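You operate a simulated robot arm through the tools that you are given. There is no shell and no other tool. Be economical: measure what you need, move in short steps, check, and stop when the job is done.

Carry out the task below with a simulated robot arm. There is one attempt and no reset: what you move stays moved.

## Task
Switch over to the film and turn the television toward the recliner.
Fine: television on input, black knob on disc, started by the play button, volume three.

The check looks at the end state, three seconds after you hand in, the way a careful person would. Anything else that was tipped, shoved, dropped, spilled or broken makes it a failure.

## Robot
A 7-joint arm with a two-finger parallel gripper, fixed in place. Base frame: the origin is at the foot of the arm, x ahead of it, y to its left, z up. Lengths are in mm, angles in degrees, forces in N, time in s.
Its first joint turns from -166.0 to 166.0 degrees. Payload 4.4 kg.
Tool frame: the origin (TCP) lies between the finger pads and is the grasp point; the fingertips stand 23 mm ahead of it; z points along the fingers, y is the line along which they close. The gripper opens to 94 mm. The fingers are 38 mm wide and 10 mm thick; the gripper's body (54 by 96 mm) begins 39 mm behind the TCP.
Orientation is that of the tool frame in the base frame, as a unit quaternion [x, y, z, w]. With the fingers straight down and closing along the base's y, the tool's x points along the base's -x, its y along +y and its z along -z.

## Interface
- The arm moves only by the tool arm_command. Its arguments are lists of equal length, an entry for each row: "slide": the shift along the tool's x, y, z in units of 100 mm (1.0 is 100 mm), a list of three; "dr": the turn, a rotation vector about the tool's x, y, z in units of 60 degrees (1.0 is 60 degrees), a list of three. In form: {"slide": [[dx, dy, dz], ...], "dr": [[rx, ry, rz], ...]}. A call has 1 to 8 rows; each row is the pose to reach, as a shift and turn from the pose commanded when the call began, along the tool's axes at that moment. "jaw" is the closure, from 0 (fully open) to 1 (shut), set as the call begins (left out, the last holds). A call with a number of a shift or a turn outside -1 to 1 is refused whole. A row lasts 0.2 s, in which the tool goes at most 50 mm and 8.6 degrees; a call with a longer step from one row to the next is refused whole, and so is a gripper value outside its range. A pose out of reach is approached as far as the arm can. The call stops where the force on the tool passes 90 N (or 10 N more than at its start, if that is more) or the arm is blocked; 0.2 s more then pass. Each finger travels about 72 mm/s and halts on what it meets, pressing with about 28 N; the grip force reading is that of the motor and also rises with nothing between the fingers. The clock runs only during rows and for 0.2 s after the last one: add rows that repeat a pose to give the fingers time. The reply holds the time, the measured pose of the TCP, the force on the tool along the base axes, the opening and the grip force, in the units named above and with some noise, with the torque about the TCP (base axes, N m) and any sound that the robot's microphone picked up.
- Cameras (640 x 400 px; columns grow to the right, rows downward): "scene" is fixed at [406.3, -488.6, 1713.7]; the picture's right is [0.34, -0.94, 0.00], its down [-0.71, -0.26, -0.66] and it looks along [0.62, 0.23, -0.75] (base axes); focal length 307 px, centre (320, 200). "wrist" rides on the gripper at [86, 16, -75] in the tool frame; the picture's right is [-0.18, 0.98, 0.00], its down [-0.58, -0.11, -0.81] and it looks along [-0.79, -0.15, 0.59] (tool axes); focal length 243 px, centre (320, 200). There is no depth. A picture from a camera that has moved, and an enlarged one, comes with that camera's place and axes in the base frame and with its lens. The place of the scene camera against the robot may be out by one fixed shift of up to 18 mm in any direction.
- snapshot(camera): a new picture of that camera. No time passes.
- zoom(camera, box): a new picture of the part [left, top, right, bottom] of that camera's present view, enlarged. No time passes.
- finish_job(): hands the job in; it is judged then, once.

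Work in short steps. Places have to be worked out from the pictures, the camera data and where the tool is seen: move nearer, look again, correct. Check each grasp and each placing, and mend what went wrong. You have 120 turns and 68 pictures in all, those below and enlarged ones among them. Open the gripper and draw the arm clear of the work before you hand the job in, unless the task says otherwise; then end with one line.

The tools are called after ">>>" as name(argument=value, ...) on one line, values as JSON. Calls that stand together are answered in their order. arm_command: Moves the arm, as the interface text tells. Its arguments: {"type":"object","properties":{"slide":{"type":"array","items":{"type":"array","items":{"type":"number"}}},"dr":{"type":"array","items":{"type":"array","items":{"type":"number"}}},"jaw":{"type":"number"}},"required":["slide","dr"]} The other tools are called the same way: snapshot (camera) takes a picture; zoom (camera, box) takes an enlarged picture of a part of a camera's view; finish_job () hands the job in.

At the start:

```text
time_s: 0.0
tcp_pos: [855.2, 80.9, 1347.3]
tcp_rot: [0.0, 1.0, 0.001, 0.0]
ft_force: [0.1, 0.3, -0.6]
wrist_torque: [0.0, -0.02, -0.01]
grip_width: 94.0
grip_force: 0.0
```

scene: 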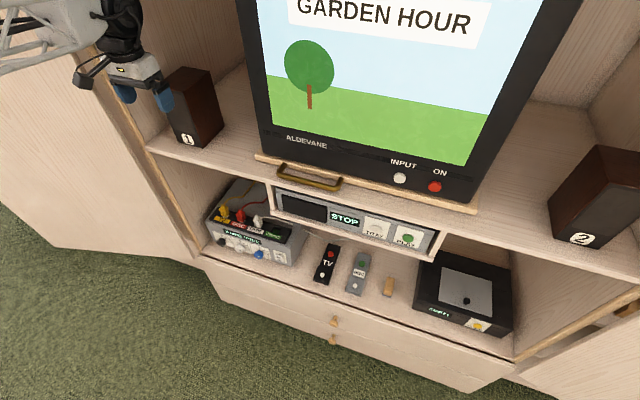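
wrist: 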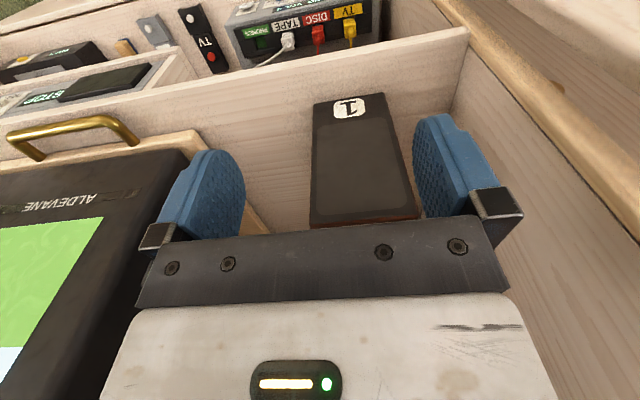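

I'll first look closely at the amplifier, player and other devices.

>>> zoom(camera="scene", box=[190, 170, 350, 290])

>>> zoom(camera="scene", box=[300, 190, 540, 340])

>>> zoom(camera="scene", box=[240, 100, 500, 260])

```text
3.33 times, centred on (270, 230) of scene
camera zoom: at [406.3, -488.6, 1713.7], right [0.34, -0.94, 0.0], down [-0.71, -0.26, -0.66], along [0.62, 0.23, -0.75], focal length 1023 px, centre (487, 100)
```

zoom: 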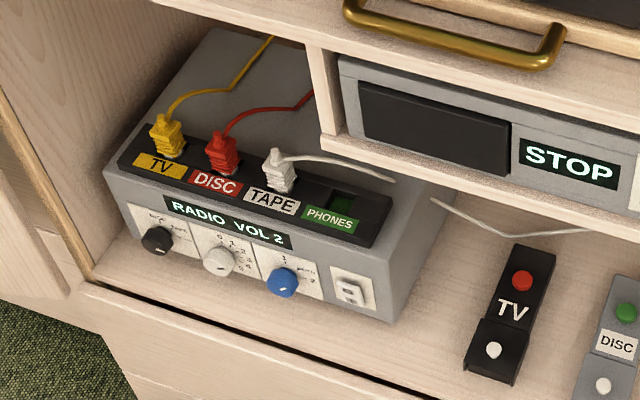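

```text
2.67 times, centred on (420, 265) of scene
camera zoom: at [406.3, -488.6, 1713.7], right [0.34, -0.94, 0.0], down [-0.71, -0.26, -0.66], along [0.62, 0.23, -0.75], focal length 819 px, centre (53, 27)
```

zoom: 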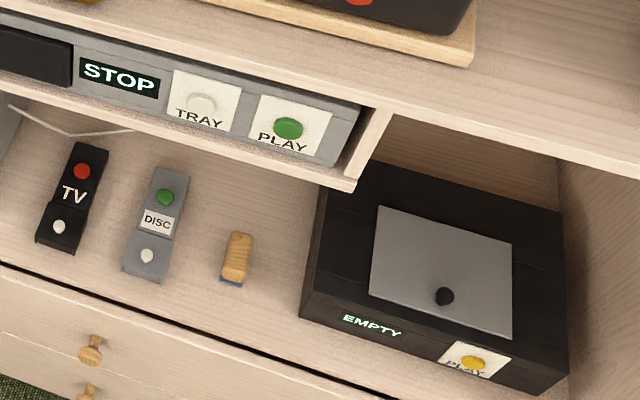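

```text
2.46 times, centred on (370, 180) of scene
camera zoom: at [406.3, -488.6, 1713.7], right [0.34, -0.94, 0.0], down [-0.71, -0.26, -0.66], along [0.62, 0.23, -0.75], focal length 756 px, centre (197, 249)
```

zoom: 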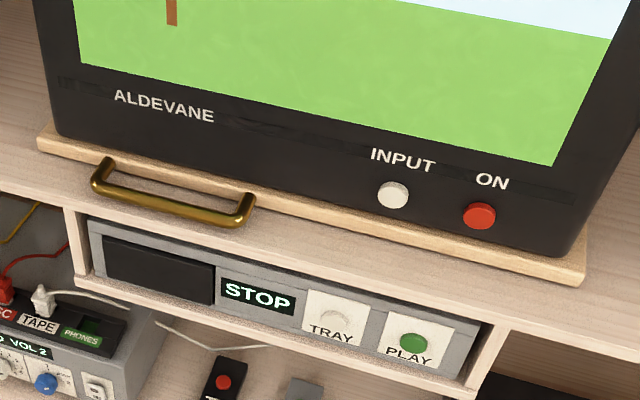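

The cabinet opens toward the robot, so buttons and knobs face -x. I'll pull back and yaw the tool, which also lets the wrist camera sweep the room for the recliner.

>>> arm_command(slide=[[0.125, 0, 0], [0.25, 0, 0], [0.375, 0, 0], [0.5, 0, 0], [0.625, 0, 0], [0.75, 0, 0], [0.875, 0, 0], [1.0, 0, 0]], dr=[[0, 0, 0.125], [0, 0, 0.25], [0, 0, 0.375], [0, 0, 0.5], [0, 0, 0.625], [0, 0, 0.75], [0, 0, 0.875], [0, 0, 1.0]])

```text
time_s: 1.8
tcp_pos: [756.7, 80.4, 1346.7]
tcp_rot: [0.501, 0.865, -0.001, 0.0]
ft_force: [0.1, 0.0, 0.3]
wrist_torque: [0.0, 0.0, 0.02]
grip_width: 94.1
grip_force: 0.0
```

Yaw works. Continue backing off and yawing.

>>> arm_command(slide=[[0.06, -0.11, 0], [0.12, -0.22, 0], [0.19, -0.32, 0], [0.25, -0.43, 0], [0.31, -0.54, 0], [0.37, -0.65, 0], [0.44, -0.76, 0], [0.5, -0.866, 0]], dr=[[0, 0, 0.125], [0, 0, 0.25], [0, 0, 0.375], [0, 0, 0.5], [0, 0, 0.625], [0, 0, 0.75], [0, 0, 0.875], [0, 0, 1.0]])

>>> snapshot(camera="wrist")

```text
time_s: 3.6
tcp_pos: [654.8, 81.6, 1345.2]
tcp_rot: [0.867, 0.499, -0.001, 0.0]
ft_force: [0.2, -0.4, -0.1]
wrist_torque: [0.0, 0.02, 0.01]
grip_width: 93.9
grip_force: 0.0
```

```text
62 pictures are left
camera wrist: at [712.9, 146.5, 1420.2], right [0.76, -0.65, 0.0], down [-0.39, -0.45, 0.81], along [-0.53, -0.61, -0.59], focal length 243 px, centre (320, 200)
```

wrist: 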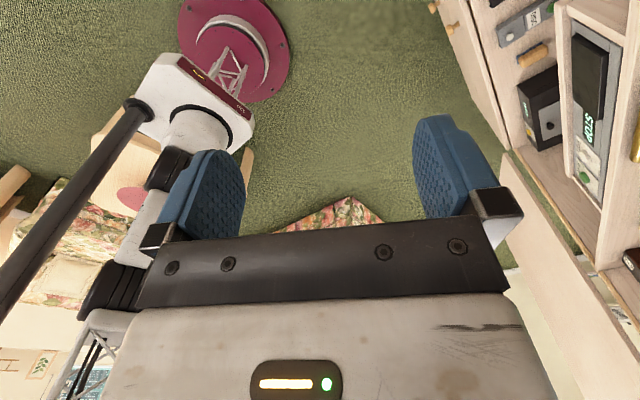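

Floral furniture appears behind and to the side of the arm. Continue the yaw to 180°.

>>> arm_command(slide=[[0, 0, 0], [0, 0, 0], [0, 0, 0], [0, 0, 0], [0, 0, 0], [0, 0, 0], [0, 0, 0], [0, 0, 0]], dr=[[0, 0, 0.125], [0, 0, 0.25], [0, 0, 0.375], [0, 0, 0.5], [0, 0, 0.625], [0, 0, 0.75], [0, 0, 0.875], [0, 0, 1.0]])

>>> snapshot(camera="wrist")

```text
time_s: 5.4
tcp_pos: [656.3, 81.0, 1347.1]
tcp_rot: [0.992, 0.13, 0.0, 0.0]
ft_force: [-1.2, -0.6, 0.2]
wrist_torque: [0.03, 0.01, -0.01]
grip_width: 93.9
grip_force: 0.1
out of reach, approached as far as the arm can: row 7, 8
```

```text
61 pictures are left
camera wrist: at [743.8, 86.1, 1420.9], right [0.08, -1.0, 0.0], down [-0.59, -0.04, 0.81], along [-0.8, -0.06, -0.59], focal length 243 px, centre (320, 200)
```

wrist: 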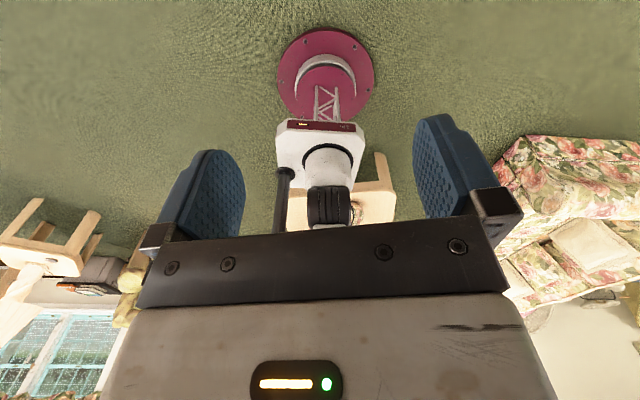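

Sofa at -y, a table and window at +y. I'll tilt the tool so the unobstructed half of the picture faces the room horizon.

>>> arm_command(slide=[[0, 0, 0], [0, 0, 0], [0, 0, 0], [0, 0, 0], [0, 0, 0], [0, 0, 0], [0, 0, 0], [0, 0, 0]], dr=[[0, -0.125, 0], [0, -0.25, 0], [0, -0.375, 0], [0, -0.5, 0], [0, -0.625, 0], [0, -0.75, 0], [0, -0.875, 0], [0, -1.0, 0]])

>>> snapshot(camera="wrist")

```text
time_s: 7.2
tcp_pos: [639.4, 73.9, 1268.0]
tcp_rot: [0.904, 0.124, -0.405, 0.052]
ft_force: [2.3, 0.4, -5.8]
wrist_torque: [-0.06, 0.44, -0.02]
grip_width: 94.1
grip_force: 0.0
out of reach, approached as far as the arm can: row 2, 6, 7, 8
```

```text
60 pictures are left
camera wrist: at [753.3, 87.7, 1253.6], right [0.14, -0.98, 0.13], down [0.18, 0.16, 0.97], along [-0.97, -0.12, 0.2], focal length 243 px, centre (320, 200)
```

wrist: 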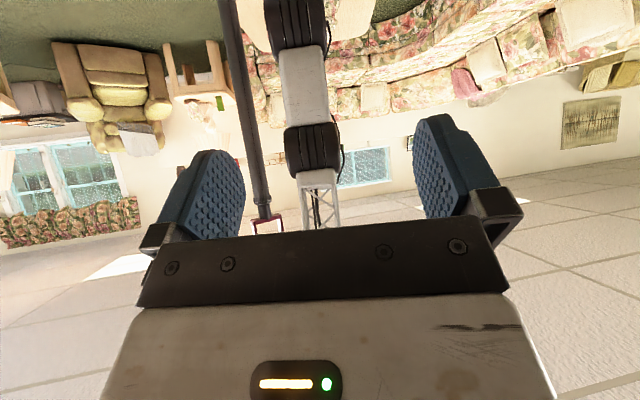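

An olive armchair (recliner-looking) is at +y. I'll check it and the object at the right edge.

>>> zoom(camera="wrist", box=[0, 30, 240, 180])

>>> zoom(camera="wrist", box=[400, 0, 640, 150])

```text
2.67 times, centred on (120, 105) of wrist
camera zoom: at [753.3, 87.7, 1253.6], right [0.14, -0.98, 0.13], down [0.18, 0.16, 0.97], along [-0.97, -0.12, 0.2], focal length 647 px, centre (853, 453)
```

zoom: 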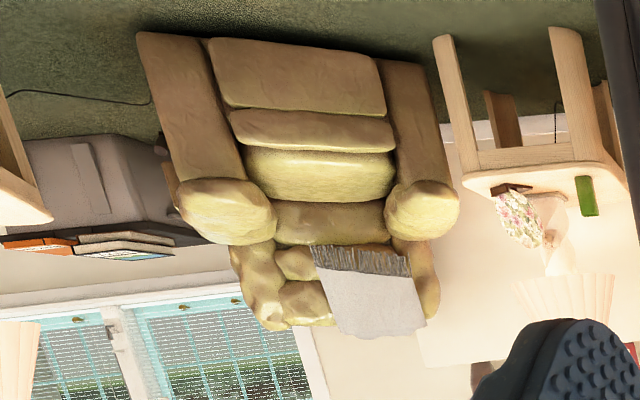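

```text
2.67 times, centred on (520, 75) of wrist
camera zoom: at [753.3, 87.7, 1253.6], right [0.14, -0.98, 0.13], down [0.18, 0.16, 0.97], along [-0.97, -0.12, 0.2], focal length 647 px, centre (-213, 533)
```

zoom: 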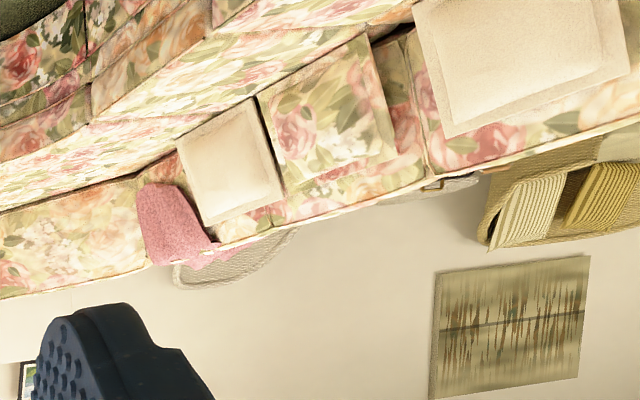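

The olive leather recliner is at about (-2000, +1500), so the TV must turn about 28° toward +y. Now I undo the tilt.

>>> arm_command(slide=[[0, 0, 0], [0, 0, 0], [0, 0, 0], [0, 0, 0], [0, 0, 0], [0, 0, 0], [0, 0, 0], [0, 0, 0]], dr=[[0, 0.125, 0], [0, 0.25, 0], [0, 0.375, 0], [0, 0.5, 0], [0, 0.625, 0], [0, 0.75, 0], [0, 0.875, 0], [0, 1.0, 0]])

>>> arm_command(slide=[[0, 0, 0], [0, 0, 0], [0, 0, 0], [0, 0, 0], [0, 0, 0], [0, 0, 0], [0, 0, 0], [0, 0, 0]], dr=[[0, 0, -0.125], [0, 0, -0.25], [0, 0, -0.375], [0, 0, -0.5], [0, 0, -0.625], [0, 0, -0.75], [0, 0, -0.875], [0, 0, -1.0]])

```text
time_s: 9.0
tcp_pos: [639.5, 74.6, 1272.3]
tcp_rot: [0.985, 0.134, 0.104, -0.018]
ft_force: [-0.2, -0.6, -0.3]
wrist_torque: [-0.01, -0.01, 0.02]
grip_width: 94.0
grip_force: 0.1
```

```text
time_s: 10.8
tcp_pos: [639.8, 74.1, 1273.0]
tcp_rot: [0.786, 0.609, 0.099, 0.038]
ft_force: [-0.2, 0.5, 0.1]
wrist_torque: [-0.06, -0.02, -0.01]
grip_width: 94.1
grip_force: 0.0
```

Unwound to about 105° yaw. Now rotate toward tool pointing forward (+x) with the camera up-left of the gripper.

>>> arm_command(slide=[[0, 0, 0], [0, 0, 0], [0, 0, 0], [0, 0, 0], [0, 0, 0], [0, 0, 0], [0, 0, 0], [0, 0, 0]], dr=[[-0.1165, 0.0613, 0.0381], [-0.233, 0.1226, 0.0762], [-0.3495, 0.184, 0.114], [-0.466, 0.245, 0.152], [-0.5825, 0.3065, 0.19], [-0.699, 0.368, 0.229], [-0.8155, 0.429, 0.267], [-0.932, 0.49, 0.305]])

>>> snapshot(camera="wrist")

>>> snapshot(camera="scene")

```text
time_s: 12.8
tcp_pos: [728.6, 85.8, 1266.9]
tcp_rot: [0.74, 0.373, 0.516, 0.216]
ft_force: [-0.2, -0.8, -1.4]
wrist_torque: [-0.02, -0.07, -0.02]
grip_width: 94.2
grip_force: 0.1
stopped in row 8: the arm was blocked; the commanded pose is now the measured one
```

```text
57 pictures are left
camera wrist: at [680.3, 137.6, 1357.1], right [0.29, -0.76, 0.58], down [-0.89, -0.43, -0.13], along [0.35, -0.48, -0.8], focal length 243 px, centre (320, 200)
```

wrist: 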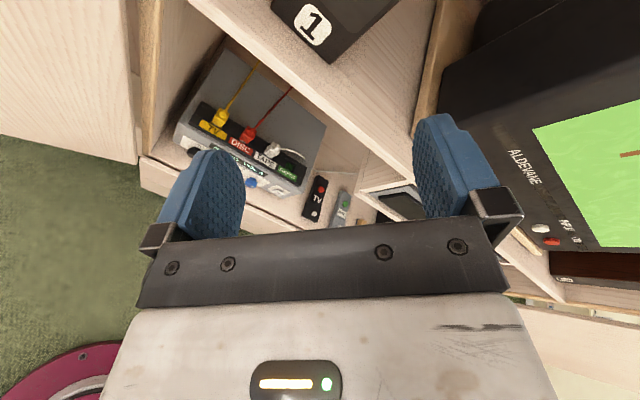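

```text
56 pictures are left
```

scene: 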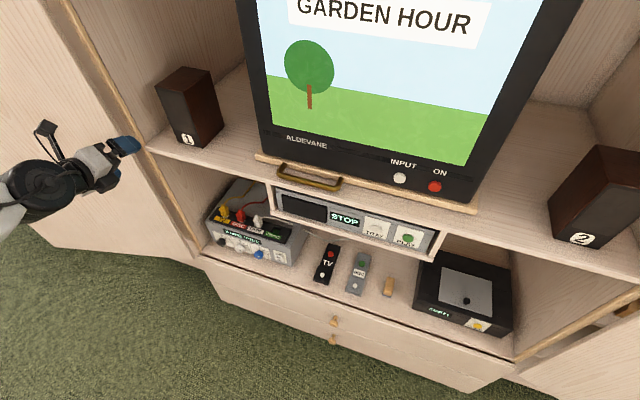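

The view is good. I'll descend in front of the cabinet for close-range viewing of the lower shelf.

>>> arm_command(slide=[[-0.26, -0.305, 0.16], [-0.52, -0.61, 0.32], [-0.78, -0.92, 0.485]], dr=[[0, 0, 0], [0, 0, 0], [0, 0, 0]])

>>> arm_command(slide=[[-0.26, -0.305, 0.1], [-0.52, -0.61, 0.2], [-0.78, -0.92, 0.3]], dr=[[0, 0, 0], [0, 0, 0], [0, 0, 0]])

```text
time_s: 13.6
tcp_pos: [728.3, 86.5, 1134.3]
tcp_rot: [0.741, 0.373, 0.515, 0.216]
ft_force: [0.4, 0.0, 0.0]
wrist_torque: [-0.01, 0.0, -0.01]
grip_width: 93.8
grip_force: 0.1
```

```text
time_s: 14.4
tcp_pos: [708.8, 98.4, 1013.8]
tcp_rot: [0.706, 0.43, 0.516, 0.227]
ft_force: [0.7, -2.0, 1.5]
wrist_torque: [0.01, 0.07, 0.13]
grip_width: 94.3
grip_force: 0.1
out of reach, approached as far as the arm can: row 1, 2
```

>>> snapshot(camera="wrist")

>>> snapshot(camera="scene")

```text
55 pictures are left
camera wrist: at [654.7, 151.2, 1099.0], right [0.35, -0.67, 0.65], down [-0.84, -0.53, -0.1], along [0.41, -0.51, -0.75], focal length 243 px, centre (320, 200)
```

wrist: 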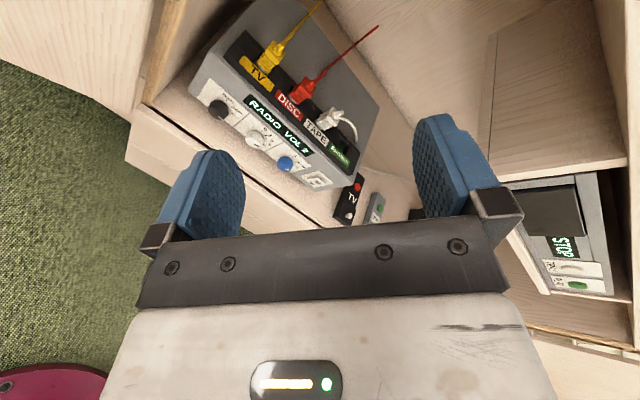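

```text
54 pictures are left
```

scene: 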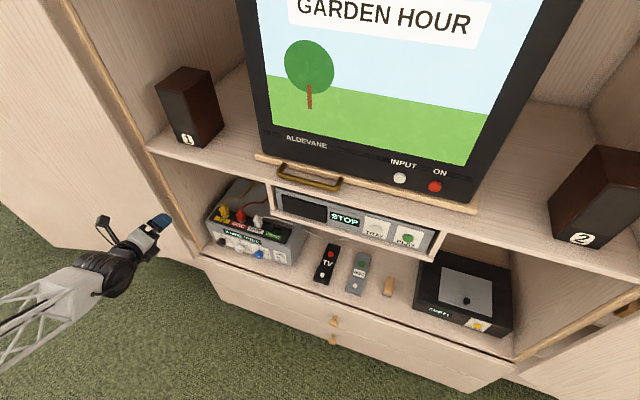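

>>> zoom(camera="wrist", box=[180, 10, 400, 240])

```text
1.74 times, centred on (290, 125) of wrist
camera zoom: at [654.7, 151.2, 1099.0], right [0.35, -0.67, 0.65], down [-0.84, -0.53, -0.1], along [0.41, -0.51, -0.75], focal length 422 px, centre (372, 330)
```

zoom: 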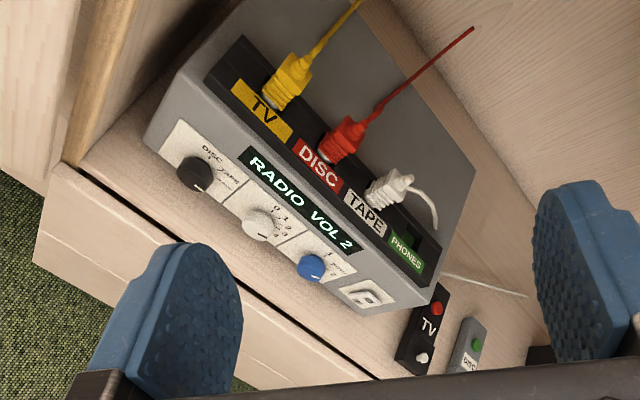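

Triangulation: black knob ≈ (924,137,637), white ≈ (924,49,636), blue ≈ (924,-37,638); the scene camera reads about 20 mm high. Zoom closer to read the knob scales.

>>> zoom(camera="wrist", box=[195, 70, 315, 200])

>>> zoom(camera="scene", box=[205, 215, 305, 275])

```text
3.08 times, centred on (255, 135) of wrist
camera zoom: at [654.7, 151.2, 1099.0], right [0.35, -0.67, 0.65], down [-0.84, -0.53, -0.1], along [0.41, -0.51, -0.75], focal length 746 px, centre (520, 400)
```

zoom: 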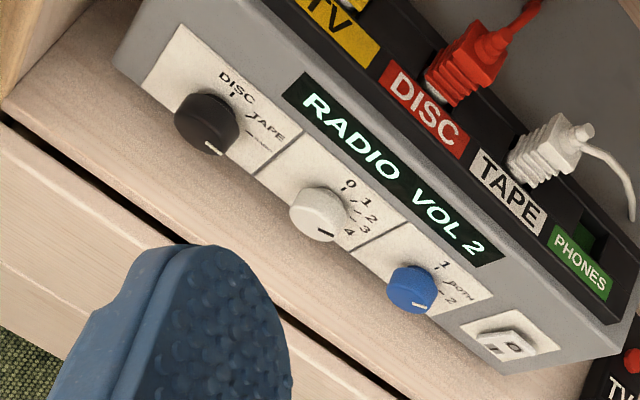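

```text
6.40 times, centred on (255, 245) of scene
camera zoom: at [406.3, -488.6, 1713.7], right [0.34, -0.94, 0.0], down [-0.71, -0.26, -0.66], along [0.62, 0.23, -0.75], focal length 1965 px, centre (736, -88)
```

zoom: 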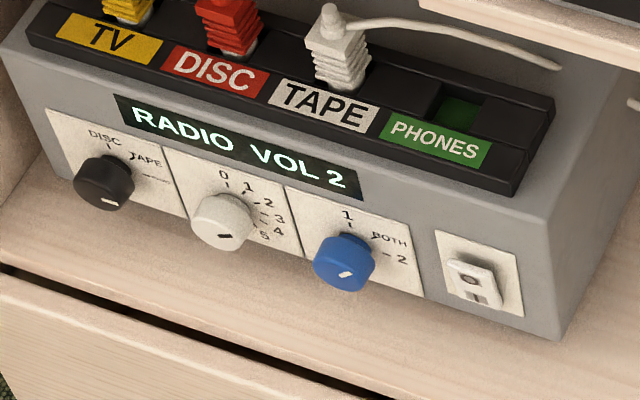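

Scale reading: black pointer at RADIO (3 o'clock), DISC at 12 o'clock, so it needs 90° counterclockwise; volume needs one step clockwise. I'll descend, squaring the tool to point straight forward.

>>> arm_command(slide=[[-0.067, -0.152, 0.134], [-0.134, -0.304, 0.268], [-0.2, -0.456, 0.4], [-0.268, -0.608, 0.534], [-0.336, -0.759, 0.668]], dr=[[-0.067, 0.036, 0.087], [-0.134, 0.072, 0.175], [-0.2, 0.108, 0.262], [-0.268, 0.144, 0.35], [-0.336, 0.18, 0.437]], jaw=0.35)

```text
time_s: 15.6
tcp_pos: [739.6, 111.9, 910.7]
tcp_rot: [0.706, 0.12, 0.674, 0.184]
ft_force: [0.3, -0.4, -0.3]
wrist_torque: [0.0, 0.03, 0.01]
grip_width: 61.0
grip_force: 0.1
```

>>> arm_command(slide=[[-0.308, -0.2, 0.105], [-0.617, -0.4, 0.21], [-0.925, -0.604, 0.314]], dr=[[0.03, 0.013, 0], [0.06, 0.026, 0], [0.085, 0.039, 0]])

>>> snapshot(camera="wrist")

```text
time_s: 16.4
tcp_pos: [771.2, 124.0, 801.8]
tcp_rot: [0.699, 0.154, 0.682, 0.149]
ft_force: [0.2, 0.1, 0.3]
wrist_torque: [-0.02, 0.03, 0.0]
grip_width: 61.1
grip_force: 0.1
```

```text
50 pictures are left
camera wrist: at [698.0, 144.5, 888.6], right [0.01, -0.97, 0.24], down [-0.82, -0.14, -0.55], along [0.57, -0.2, -0.8], focal length 243 px, centre (320, 200)
```

wrist: 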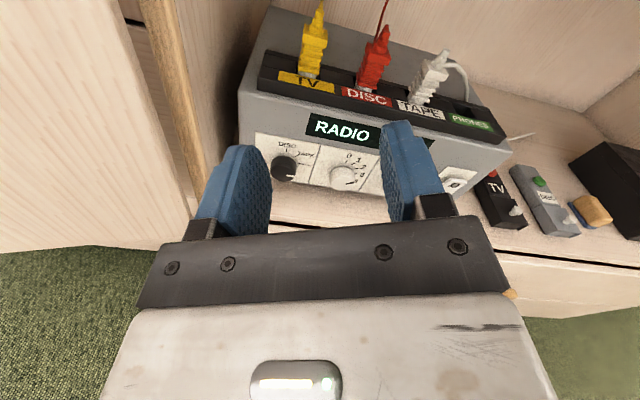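

Good upright view; all estimates agree: black knob about (926,133,634). Move the gripper in front of it.

>>> arm_command(slide=[[-0.286, -0.165, 0.175], [-0.573, -0.329, 0.35], [-0.859, -0.494, 0.524]], dr=[[0, 0, 0], [0, 0, 0], [0, 0, 0]])

>>> arm_command(slide=[[-0.29, -0.133, 0.203], [-0.581, -0.267, 0.406]], dr=[[0, 0, 0], [0, 0, 0]])

>>> snapshot(camera="wrist")

```text
time_s: 17.2
tcp_pos: [821.1, 133.4, 701.6]
tcp_rot: [0.699, 0.155, 0.682, 0.149]
ft_force: [0.4, 0.6, 1.2]
wrist_torque: [0.0, -0.01, 0.01]
grip_width: 61.0
grip_force: 0.1
```

```text
time_s: 17.8
tcp_pos: [860.0, 134.8, 636.4]
tcp_rot: [0.699, 0.153, 0.682, 0.149]
ft_force: [-0.4, 0.7, 0.2]
wrist_torque: [0.0, 0.0, 0.01]
grip_width: 61.2
grip_force: 0.0
```

```text
49 pictures are left
camera wrist: at [786.5, 154.4, 722.5], right [0.01, -0.97, 0.24], down [-0.82, -0.14, -0.55], along [0.57, -0.2, -0.8], focal length 243 px, centre (320, 200)
```

wrist: 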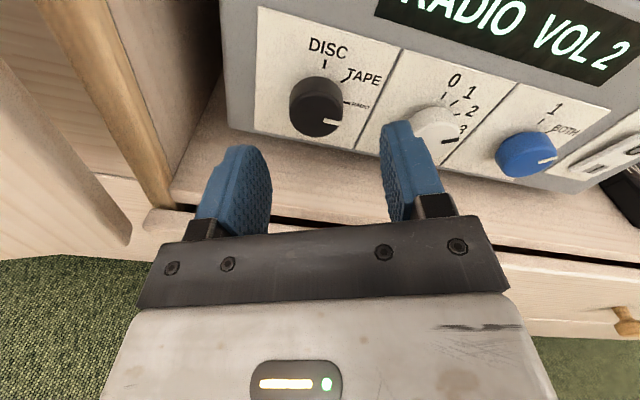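

Knob front now refined to about (924,132,626). Advance straddling it.

>>> arm_command(slide=[[-0.05, -0.005, 0.2], [-0.08, -0.01, 0.35], [-0.08, -0.01, 0.48]], dr=[[0, 0, 0], [0, 0, 0], [0, 0, 0]])

>>> snapshot(camera="wrist")

```text
time_s: 18.6
tcp_pos: [906.9, 130.3, 627.0]
tcp_rot: [0.7, 0.154, 0.681, 0.149]
ft_force: [0.1, 0.1, 0.2]
wrist_torque: [-0.02, 0.01, -0.01]
grip_width: 61.2
grip_force: 0.0
```

```text
48 pictures are left
camera wrist: at [833.9, 151.1, 713.9], right [0.01, -0.97, 0.24], down [-0.82, -0.14, -0.55], along [0.57, -0.2, -0.8], focal length 243 px, centre (320, 200)
```

wrist: 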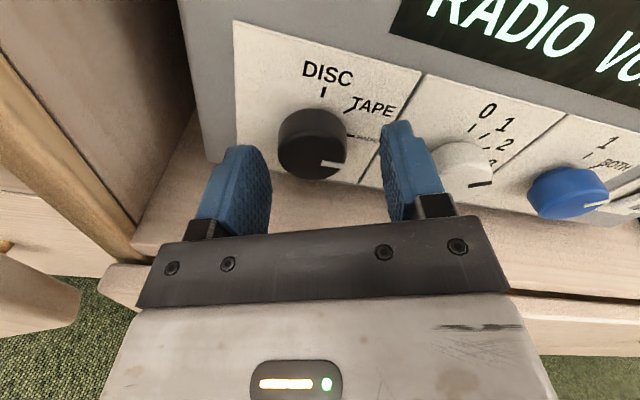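

Aligned: knob front at (921,133,627), fingertips just past it. Advance 6 mm more and close.

>>> arm_command(slide=[[0.0, -0.02, 0.06], [0.0, -0.02, 0.06]], dr=[[0, 0, 0], [0, 0, 0]])

>>> arm_command(slide=[[0, 0, 0], [0, 0, 0], [0, 0, 0]], dr=[[0, 0, 0], [0, 0, 0], [0, 0, 0]], jaw=1)

```text
time_s: 19.2
tcp_pos: [913.3, 133.9, 625.1]
tcp_rot: [0.7, 0.153, 0.682, 0.15]
ft_force: [0.9, -0.4, -1.4]
wrist_torque: [0.05, 0.02, 0.01]
grip_width: 61.3
grip_force: 0.1
```

```text
time_s: 20.0
tcp_pos: [912.7, 134.6, 625.4]
tcp_rot: [0.7, 0.155, 0.681, 0.149]
ft_force: [10.5, 32.6, -14.2]
wrist_torque: [0.0, 0.4, 0.74]
grip_width: 36.9
grip_force: 45.2
```

Gripped at 37 mm with a side load of ~35 N; relax by shifting 3 mm along the force.

>>> arm_command(slide=[[0, -0.03, 0], [0, -0.03, 0]], dr=[[0, 0, 0], [0, 0, 0]])

```text
time_s: 20.6
tcp_pos: [912.5, 134.3, 624.2]
tcp_rot: [0.7, 0.152, 0.682, 0.151]
ft_force: [-42.0, -15.3, 25.3]
wrist_torque: [-0.14, -0.69, -0.59]
grip_width: 36.9
grip_force: 45.3
```

>>> arm_command(slide=[[0, 0.01, -0.01], [0, 0.01, -0.01]], dr=[[0, 0, 0], [0, 0, 0]])

```text
time_s: 21.2
tcp_pos: [911.8, 134.9, 626.4]
tcp_rot: [0.7, 0.155, 0.681, 0.149]
ft_force: [13.4, -19.4, -4.9]
wrist_torque: [-0.11, 0.5, -0.58]
grip_width: 36.8
grip_force: 45.1
```

Loads are low. Rotate −45° about the tool axis.

>>> arm_command(slide=[[0, 0, 0], [0, 0, 0], [0, 0, 0], [0, 0, 0], [0, 0, 0], [0, 0, 0]], dr=[[0, 0, -0.125], [0, 0, -0.25], [0, 0, -0.375], [0, 0, -0.5], [0, 0, -0.625], [0, 0, -0.75]])

>>> zoom(camera="scene", box=[205, 215, 305, 275])

```text
time_s: 22.6
tcp_pos: [912.5, 136.5, 627.3]
tcp_rot: [0.587, 0.41, 0.572, 0.4]
ft_force: [-23.1, -26.9, 36.1]
wrist_torque: [-0.06, -0.98, -0.95]
grip_width: 36.8
grip_force: 45.1
```

```text
6.40 times, centred on (255, 245) of scene
camera zoom: at [406.3, -488.6, 1713.7], right [0.34, -0.94, 0.0], down [-0.71, -0.26, -0.66], along [0.62, 0.23, -0.75], focal length 1965 px, centre (736, -88)
```

zoom: 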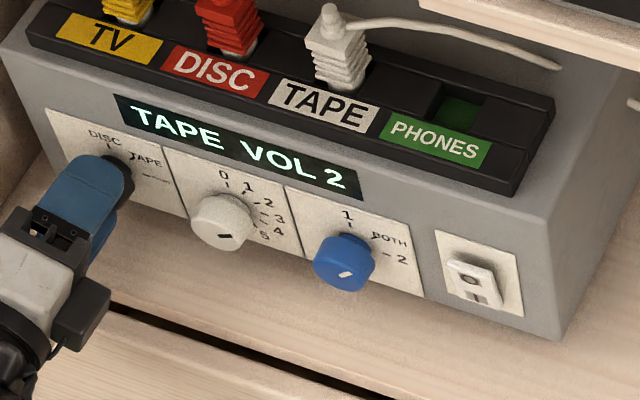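

Display shows TAPE. Continue another −45° with a 1 mm relief.

>>> arm_command(slide=[[-0.006, 0.013, 0], [-0.006, 0.013, 0], [-0.006, 0.013, 0], [-0.006, 0.013, 0], [-0.006, 0.013, 0], [-0.006, 0.013, 0]], dr=[[0, 0, -0.125], [0, 0, -0.25], [0, 0, -0.375], [0, 0, -0.5], [0, 0, -0.625], [0, 0, -0.75]])

>>> zoom(camera="scene", box=[205, 215, 305, 275])

```text
time_s: 24.0
tcp_pos: [911.5, 134.2, 626.3]
tcp_rot: [0.386, 0.604, 0.375, 0.588]
ft_force: [-12.7, 10.1, 26.3]
wrist_torque: [0.49, -0.96, -0.19]
grip_width: 37.0
grip_force: 45.1
```

```text
6.40 times, centred on (255, 245) of scene
camera zoom: at [406.3, -488.6, 1713.7], right [0.34, -0.94, 0.0], down [-0.71, -0.26, -0.66], along [0.62, 0.23, -0.75], focal length 1965 px, centre (736, -88)
```

zoom: 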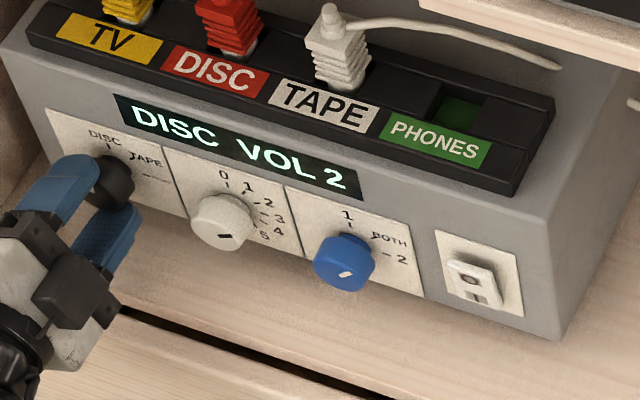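

DISC selected. Release slightly and back straight off.

>>> arm_command(slide=[[0, 0, 0], [0, 0, 0]], dr=[[0, 0, 0], [0, 0, 0]], jaw=0.5)

>>> arm_command(slide=[[0, 0, -0.15], [0, 0, -0.3], [0, 0, -0.5]], dr=[[0, 0, 0], [0, 0, 0], [0, 0, 0]])

```text
time_s: 24.6
tcp_pos: [911.9, 133.8, 625.6]
tcp_rot: [0.385, 0.604, 0.375, 0.588]
ft_force: [0.1, -1.2, 0.0]
wrist_torque: [-0.01, -0.02, -0.01]
grip_width: 47.1
grip_force: 0.0
```

```text
time_s: 25.4
tcp_pos: [861.6, 135.4, 627.9]
tcp_rot: [0.386, 0.603, 0.377, 0.587]
ft_force: [0.2, 0.1, 0.4]
wrist_torque: [0.01, -0.01, 0.01]
grip_width: 47.2
grip_force: 0.1
```

Move over to the white knob (y≈48) and re-roll the gripper.

>>> arm_command(slide=[[-0.13, -0.06, 0], [-0.26, -0.12, 0], [-0.39, -0.18, 0], [-0.52, -0.24, 0], [-0.65, -0.3, 0], [-0.78, -0.359, 0]], dr=[[0, 0, 0.14], [0, 0, 0.28], [0, 0, 0.42], [0, 0, 0.56], [0, 0, 0.7], [0, 0, 0.84]])

>>> snapshot(camera="wrist")

```text
time_s: 26.8
tcp_pos: [861.6, 48.4, 627.2]
tcp_rot: [0.606, 0.382, 0.591, 0.371]
ft_force: [0.3, 0.0, 0.5]
wrist_torque: [-0.01, -0.02, 0.05]
grip_width: 47.1
grip_force: 0.0
```

```text
45 pictures are left
camera wrist: at [788.1, 118.6, 680.8], right [0.02, -0.59, 0.81], down [-0.82, -0.48, -0.33], along [0.58, -0.65, -0.49], focal length 243 px, centre (320, 200)
```

wrist: 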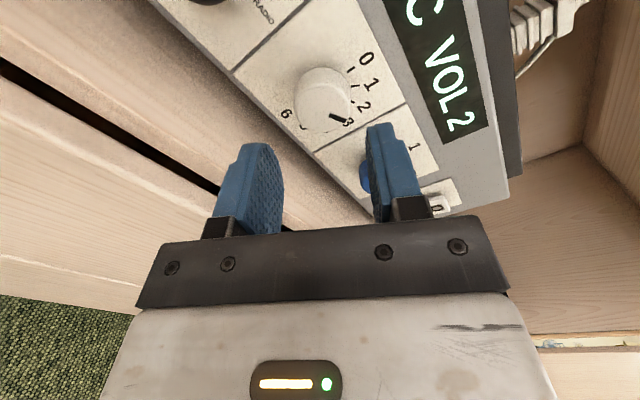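

Well centered. Advance and close on the white knob.

>>> arm_command(slide=[[0, 0, 0.2], [0, 0, 0.38], [0, 0, 0.5]], dr=[[0, 0, 0], [0, 0, 0], [0, 0, 0]])

>>> arm_command(slide=[[0, 0, 0], [0, 0, 0], [0, 0, 0]], dr=[[0, 0, 0], [0, 0, 0], [0, 0, 0]], jaw=1)

```text
time_s: 27.6
tcp_pos: [912.9, 47.7, 626.0]
tcp_rot: [0.606, 0.382, 0.591, 0.371]
ft_force: [-0.2, -0.7, -0.9]
wrist_torque: [0.02, -0.02, 0.0]
grip_width: 47.1
grip_force: 0.0
```

```text
time_s: 28.4
tcp_pos: [913.1, 47.6, 626.0]
tcp_rot: [0.606, 0.38, 0.591, 0.372]
ft_force: [-3.0, -12.4, 13.4]
wrist_torque: [-0.03, -0.44, -0.15]
grip_width: 36.7
grip_force: 44.6
```

Good grip. Turn clockwise 30° and check the display.

>>> arm_command(slide=[[0, 0, 0], [0, 0, 0], [0, 0, 0], [0, 0, 0]], dr=[[0, 0, 0.125], [0, 0, 0.25], [0, 0, 0.375], [0, 0, 0.5]])

>>> zoom(camera="scene", box=[205, 215, 305, 275])

```text
time_s: 29.4
tcp_pos: [912.1, 47.6, 626.8]
tcp_rot: [0.684, 0.211, 0.667, 0.206]
ft_force: [3.0, -26.8, 26.9]
wrist_torque: [-0.08, -1.13, -0.18]
grip_width: 36.6
grip_force: 45.4
```

```text
6.40 times, centred on (255, 245) of scene
camera zoom: at [406.3, -488.6, 1713.7], right [0.34, -0.94, 0.0], down [-0.71, -0.26, -0.66], along [0.62, 0.23, -0.75], focal length 1965 px, centre (736, -88)
```

zoom: 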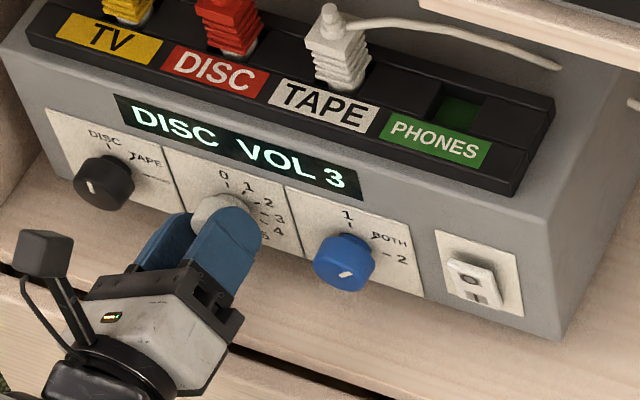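

DISC VOL 3 reached. Release and retreat.

>>> arm_command(slide=[[0, 0, 0], [0, 0, 0]], dr=[[0, 0, 0], [0, 0, 0]], jaw=0.5)

>>> arm_command(slide=[[0, 0, -0.15], [0, 0, -0.3], [0, 0, -0.6], [0, 0, -1.0]], dr=[[0, 0, 0], [0, 0, 0], [0, 0, 0], [0, 0, 0]])

```text
time_s: 30.0
tcp_pos: [911.4, 48.1, 625.2]
tcp_rot: [0.685, 0.212, 0.666, 0.206]
ft_force: [-0.3, 0.3, -0.2]
wrist_torque: [-0.04, -0.03, 0.02]
grip_width: 47.0
grip_force: 0.0
```

```text
time_s: 31.0
tcp_pos: [811.7, 47.3, 628.6]
tcp_rot: [0.684, 0.211, 0.667, 0.206]
ft_force: [-1.0, 0.1, -0.5]
wrist_torque: [-0.02, 0.0, 0.01]
grip_width: 47.1
grip_force: 0.1
```

Rise toward the player and TV height.

>>> arm_command(slide=[[0.33, 0.225, -0.11], [0.66, 0.45, -0.22], [0.99, 0.675, -0.33]], dr=[[0, 0, 0], [0, 0, 0], [0, 0, 0]])

>>> arm_command(slide=[[0.33, 0.225, -0.11], [0.66, 0.45, -0.22], [0.99, 0.675, -0.33]], dr=[[0, 0, 0], [0, 0, 0], [0, 0, 0]])

>>> arm_command(slide=[[0.12, 0.33, 0], [0.24, 0.66, 0], [0.36, 0.99, 0]], dr=[[0, 0, 0], [0, 0, 0], [0, 0, 0]])

>>> arm_command(slide=[[0.12, 0.33, 0], [0.24, 0.66, 0], [0.36, 0.99, 0]], dr=[[0, 0, 0], [0, 0, 0], [0, 0, 0]])

>>> arm_command(slide=[[0.12, 0.33, 0], [0.24, 0.66, 0], [0.36, 0.99, 0]], dr=[[0, 0, 0], [0, 0, 0], [0, 0, 0]])

>>> snapshot(camera="wrist")

```text
time_s: 31.8
tcp_pos: [782.2, 48.4, 749.7]
tcp_rot: [0.685, 0.211, 0.666, 0.206]
ft_force: [-0.7, 0.1, -0.9]
wrist_torque: [0.01, 0.0, 0.01]
grip_width: 46.9
grip_force: 0.1
```

```text
time_s: 32.6
tcp_pos: [750.8, 49.5, 868.9]
tcp_rot: [0.685, 0.212, 0.665, 0.207]
ft_force: [0.5, 0.2, 0.1]
wrist_torque: [-0.01, 0.01, 0.02]
grip_width: 47.2
grip_force: 0.1
```

```text
time_s: 33.4
tcp_pos: [754.9, -13.2, 955.3]
tcp_rot: [0.684, 0.213, 0.666, 0.206]
ft_force: [-0.2, 0.6, -0.2]
wrist_torque: [0.01, -0.02, 0.03]
grip_width: 47.0
grip_force: 0.0
```

```text
time_s: 34.2
tcp_pos: [755.7, -74.6, 1041.1]
tcp_rot: [0.684, 0.212, 0.666, 0.206]
ft_force: [-0.6, 0.2, 0.1]
wrist_torque: [0.0, -0.03, 0.02]
grip_width: 46.8
grip_force: 0.1
```

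```text
time_s: 35.0
tcp_pos: [757.6, -135.8, 1128.2]
tcp_rot: [0.684, 0.211, 0.667, 0.207]
ft_force: [-0.1, -0.3, 0.9]
wrist_torque: [0.0, -0.03, 0.03]
grip_width: 47.1
grip_force: 0.0
```

```text
43 pictures are left
camera wrist: at [685.1, -101.6, 1209.8], right [0.01, -0.92, 0.4], down [-0.82, -0.24, -0.52], along [0.57, -0.32, -0.75], focal length 243 px, centre (320, 200)
```

wrist: 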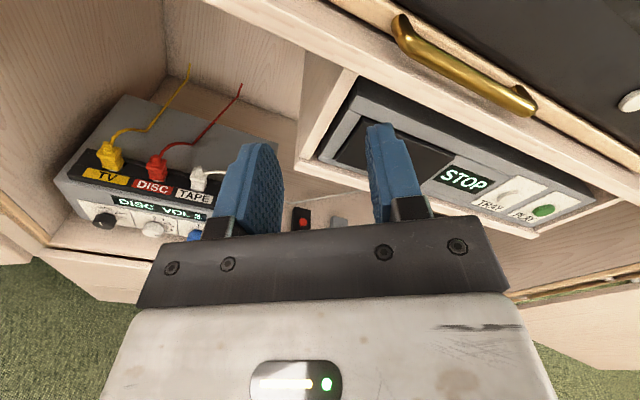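

Triangulated: PLAY ≈ (886,-538,1060), TV INPUT ≈ (936,-484,1203), handle ≈ (887,-265,1167). Close the gripper and move over in front of INPUT.

>>> arm_command(slide=[[-0.127, 0.317, 0], [-0.253, 0.633, 0], [-0.38, 0.95, 0]], dr=[[0, 0, 0], [0, 0, 0], [0, 0, 0]], jaw=1)

>>> arm_command(slide=[[-0.127, 0.317, 0], [-0.253, 0.633, 0], [-0.38, 0.95, 0]], dr=[[0, 0, 0], [0, 0, 0], [0, 0, 0]])

>>> arm_command(slide=[[-0.127, 0.317, 0], [-0.253, 0.633, 0], [-0.38, 0.95, 0]], dr=[[0, 0, 0], [0, 0, 0], [0, 0, 0]])

>>> snapshot(camera="wrist")

```text
time_s: 35.8
tcp_pos: [759.1, -235.1, 1149.2]
tcp_rot: [0.684, 0.212, 0.666, 0.206]
ft_force: [0.1, -0.8, 0.4]
wrist_torque: [0.01, -0.01, -0.02]
grip_width: 0.1
grip_force: 28.1
```

```text
time_s: 36.8
tcp_pos: [737.7, -311.2, 1234.8]
tcp_rot: [0.654, 0.219, 0.687, 0.23]
ft_force: [-0.1, -0.8, -1.0]
wrist_torque: [0.01, -0.08, 0.0]
grip_width: 0.2
grip_force: 27.6
out of reach, approached as far as the arm can: row 3
stopped in row 3: the arm was blocked; the commanded pose is now the measured one
```

```text
time_s: 37.6
tcp_pos: [736.1, -320.2, 1227.2]
tcp_rot: [0.654, 0.218, 0.687, 0.23]
ft_force: [-0.1, -1.4, -0.4]
wrist_torque: [-0.01, -0.02, 0.03]
grip_width: 0.0
grip_force: 28.0
out of reach, approached as far as the arm can: row 1, 2, 3
```

```text
42 pictures are left
camera wrist: at [658.1, -283.5, 1302.2], right [-0.02, -0.9, 0.44], down [-0.78, -0.26, -0.57], along [0.63, -0.36, -0.69], focal length 243 px, centre (320, 200)
```

wrist: 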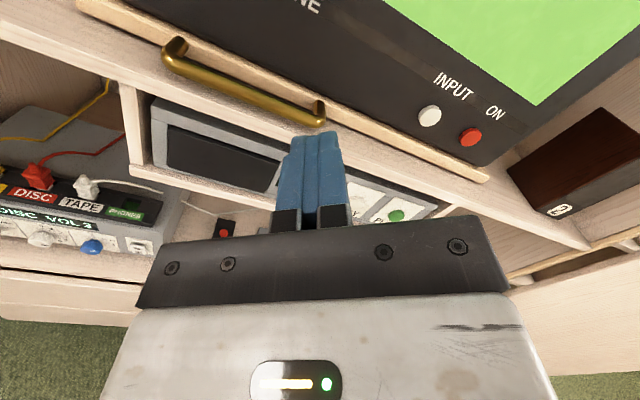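

The arm hit a limit with the forward-pointing tool close in; further out with the tool yawed along the arm's azimuth should be easier. INPUT refined to ≈ (930,-484,1209).

>>> arm_command(slide=[[-0.248, 0.22, 0.233], [-0.495, 0.439, 0.465], [-0.743, 0.659, 0.7], [-0.99, 0.878, 0.93]], dr=[[-0.067, -0.05, 0], [-0.133, -0.1, 0], [-0.2, -0.15, 0], [-0.266, -0.2, 0]])

>>> snapshot(camera="wrist")

```text
time_s: 38.6
tcp_pos: [829.4, -449.6, 1204.8]
tcp_rot: [0.685, 0.095, 0.639, 0.338]
ft_force: [-0.4, -0.3, 0.4]
wrist_torque: [0.02, -0.01, 0.01]
grip_width: 0.2
grip_force: 27.9
```

```text
41 pictures are left
camera wrist: at [769.0, -389.7, 1281.6], right [-0.33, -0.84, 0.43], down [-0.82, 0.03, -0.57], along [0.47, -0.54, -0.7], focal length 243 px, centre (320, 200)
```

wrist: 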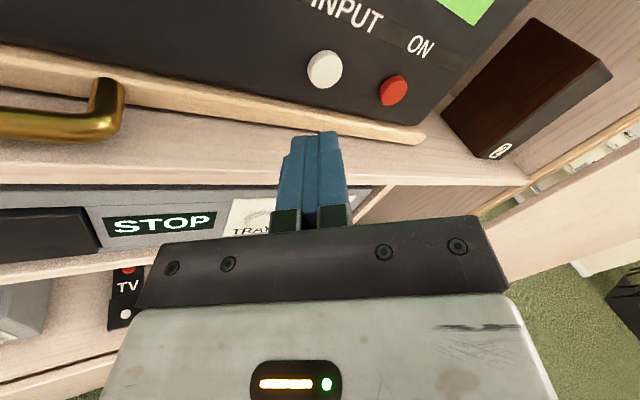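

INPUT is confirmed at (930,-490,1213), almost exactly on the tool axis. Approach to just short of it.

>>> arm_command(slide=[[0, 0.048, 0.4], [0, 0.048, 0.7], [0, 0.048, 0.78]], dr=[[0, 0, 0], [0, 0, 0], [0, 0, 0]])

>>> snapshot(camera="wrist")

```text
time_s: 39.4
tcp_pos: [901.2, -480.2, 1211.1]
tcp_rot: [0.685, 0.095, 0.638, 0.339]
ft_force: [-1.0, -0.5, 0.5]
wrist_torque: [0.02, -0.02, 0.02]
grip_width: 0.0
grip_force: 28.1
```

```text
40 pictures are left
camera wrist: at [841.2, -419.7, 1287.1], right [-0.33, -0.84, 0.43], down [-0.82, 0.03, -0.57], along [0.47, -0.54, -0.7], focal length 243 px, centre (320, 200)
```

wrist: 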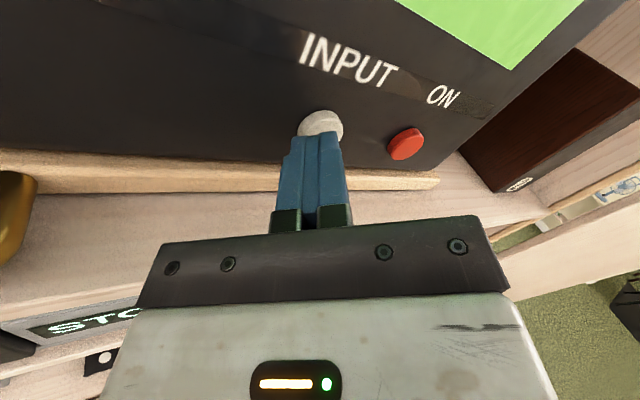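

Right at the button. Press gently in 2–3 mm increments, then withdraw.

>>> arm_command(slide=[[0, 0, 0.03], [0, 0, 0.06], [0, 0, 0.09]], dr=[[0, 0, 0], [0, 0, 0], [0, 0, 0]])

```text
time_s: 40.2
tcp_pos: [910.5, -482.8, 1211.4]
tcp_rot: [0.684, 0.096, 0.639, 0.338]
ft_force: [0.6, -0.8, 0.2]
wrist_torque: [-0.02, 0.0, -0.02]
grip_width: 0.2
grip_force: 28.4
```

>>> arm_command(slide=[[0, 0, 0.03], [0, 0, 0.06], [0, 0, 0.08]], dr=[[0, 0, 0], [0, 0, 0], [0, 0, 0]])

```text
time_s: 41.0
tcp_pos: [918.2, -485.2, 1212.4]
tcp_rot: [0.685, 0.096, 0.638, 0.339]
ft_force: [-0.9, -0.1, 0.1]
wrist_torque: [0.05, 0.01, -0.01]
grip_width: 0.2
grip_force: 28.1
heard: click
```

Click heard. Withdraw and check the TV screen.

>>> arm_command(slide=[[0, 0, -0.2], [0, 0, -0.5], [0, 0, -0.8]], dr=[[0, 0, 0], [0, 0, 0], [0, 0, 0]])

>>> snapshot(camera="scene")

```text
time_s: 41.8
tcp_pos: [843.1, -459.0, 1208.2]
tcp_rot: [0.685, 0.097, 0.638, 0.339]
ft_force: [0.9, -0.1, 0.0]
wrist_torque: [-0.01, -0.03, -0.02]
grip_width: 0.1
grip_force: 28.2
```

```text
39 pictures are left
```

scene: 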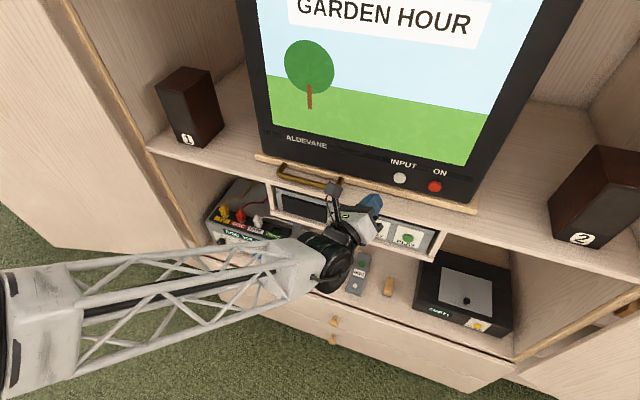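

The TV still shows the programme; let a moment pass and look at it again.

>>> arm_command(slide=[[0, 0, 0], [0, 0, 0], [0, 0, 0]], dr=[[0, 0, 0], [0, 0, 0], [0, 0, 0]])

>>> zoom(camera="scene", box=[230, 0, 600, 220])

```text
time_s: 42.6
tcp_pos: [843.9, -460.0, 1208.8]
tcp_rot: [0.684, 0.096, 0.638, 0.339]
ft_force: [-0.3, -0.6, 0.0]
wrist_torque: [-0.01, -0.01, 0.03]
grip_width: 0.0
grip_force: 27.5
```

```text
1.73 times, centred on (415, 110) of scene
camera zoom: at [406.3, -488.6, 1713.7], right [0.34, -0.94, 0.0], down [-0.71, -0.26, -0.66], along [0.62, 0.23, -0.75], focal length 531 px, centre (156, 356)
```

zoom: 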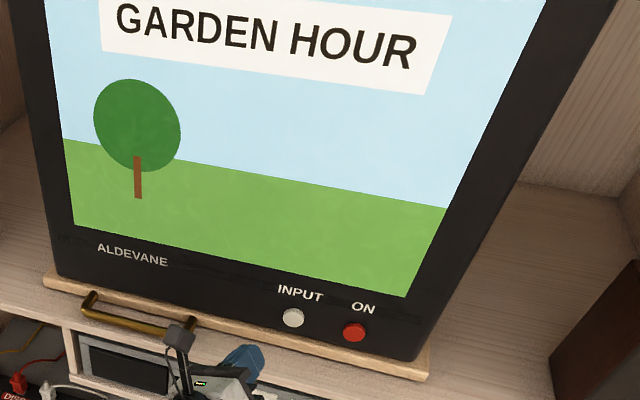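

No change. Press again, slightly deeper and held, and look at the screen while held.

>>> arm_command(slide=[[0, 0, 0.3], [0, 0, 0.6], [0, 0, 0.75], [0, 0, 0.78], [0, 0, 0.81], [0, 0, 0.81]], dr=[[0, 0, 0], [0, 0, 0], [0, 0, 0], [0, 0, 0], [0, 0, 0], [0, 0, 0]])

>>> zoom(camera="wrist", box=[240, 0, 480, 200])

```text
time_s: 44.0
tcp_pos: [919.2, -486.9, 1212.4]
tcp_rot: [0.685, 0.096, 0.638, 0.339]
ft_force: [-2.3, 0.1, -0.8]
wrist_torque: [-0.01, 0.02, 0.01]
grip_width: 0.0
grip_force: 28.2
heard: click
```

```text
2.00 times, centred on (360, 100) of wrist
camera zoom: at [858.7, -425.9, 1288.2], right [-0.33, -0.84, 0.43], down [-0.82, 0.03, -0.57], along [0.47, -0.54, -0.7], focal length 485 px, centre (240, 400)
```

zoom: 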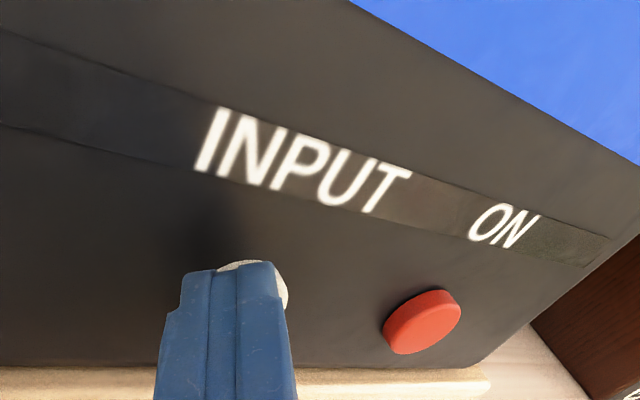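

The screen turned blue (input mode). Withdraw and confirm.

>>> arm_command(slide=[[0, 0, -0.2], [0, 0, -0.5], [0, 0, -0.8]], dr=[[0, 0, 0], [0, 0, 0], [0, 0, 0]])

>>> snapshot(camera="scene")

```text
time_s: 44.8
tcp_pos: [844.7, -458.7, 1208.5]
tcp_rot: [0.685, 0.096, 0.638, 0.339]
ft_force: [0.1, 0.2, -0.7]
wrist_torque: [0.01, 0.02, 0.01]
grip_width: 0.0
grip_force: 27.5
```

```text
36 pictures are left
```

scene: 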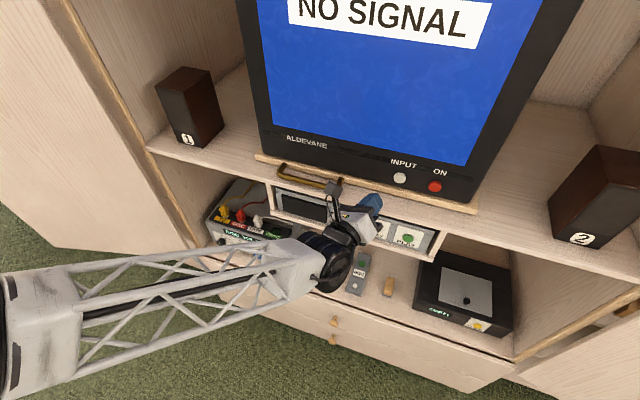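

TV is on input ("NO SIGNAL"). Now back off and go down in front of the PLAY button.

>>> arm_command(slide=[[0, 0, -0.25], [0, 0, -0.5]], dr=[[0, 0, 0], [0, 0, 0]])

>>> arm_command(slide=[[-0.39, -0.1, 0.05], [-0.785, -0.203, 0.095]], dr=[[0, 0, 0], [0, 0, 0]])

>>> arm_command(slide=[[-0.39, -0.1, 0.05], [-0.785, -0.203, 0.095]], dr=[[0, 0, 0], [0, 0, 0]])

>>> snapshot(camera="wrist")

```text
time_s: 45.4
tcp_pos: [797.6, -443.1, 1206.0]
tcp_rot: [0.685, 0.096, 0.638, 0.338]
ft_force: [-0.6, 0.4, -0.8]
wrist_torque: [0.0, 0.01, 0.01]
grip_width: 0.0
grip_force: 27.7
```

```text
time_s: 46.0
tcp_pos: [797.9, -475.4, 1132.1]
tcp_rot: [0.684, 0.094, 0.639, 0.34]
ft_force: [0.1, 0.2, 0.3]
wrist_torque: [0.03, 0.05, 0.02]
grip_width: 0.0
grip_force: 28.3
```

```text
time_s: 46.6
tcp_pos: [800.2, -507.7, 1057.9]
tcp_rot: [0.684, 0.095, 0.639, 0.34]
ft_force: [0.7, -0.7, -0.2]
wrist_torque: [-0.01, 0.06, 0.02]
grip_width: 0.1
grip_force: 27.9
```

```text
35 pictures are left
camera wrist: at [739.3, -446.5, 1133.0], right [-0.33, -0.84, 0.43], down [-0.82, 0.03, -0.57], along [0.47, -0.54, -0.7], focal length 243 px, centre (320, 200)
```

wrist: 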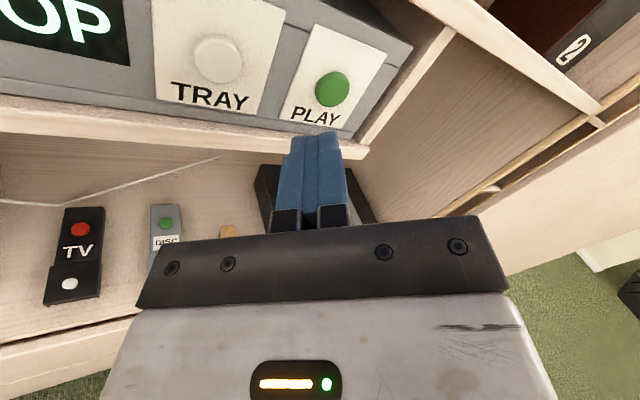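

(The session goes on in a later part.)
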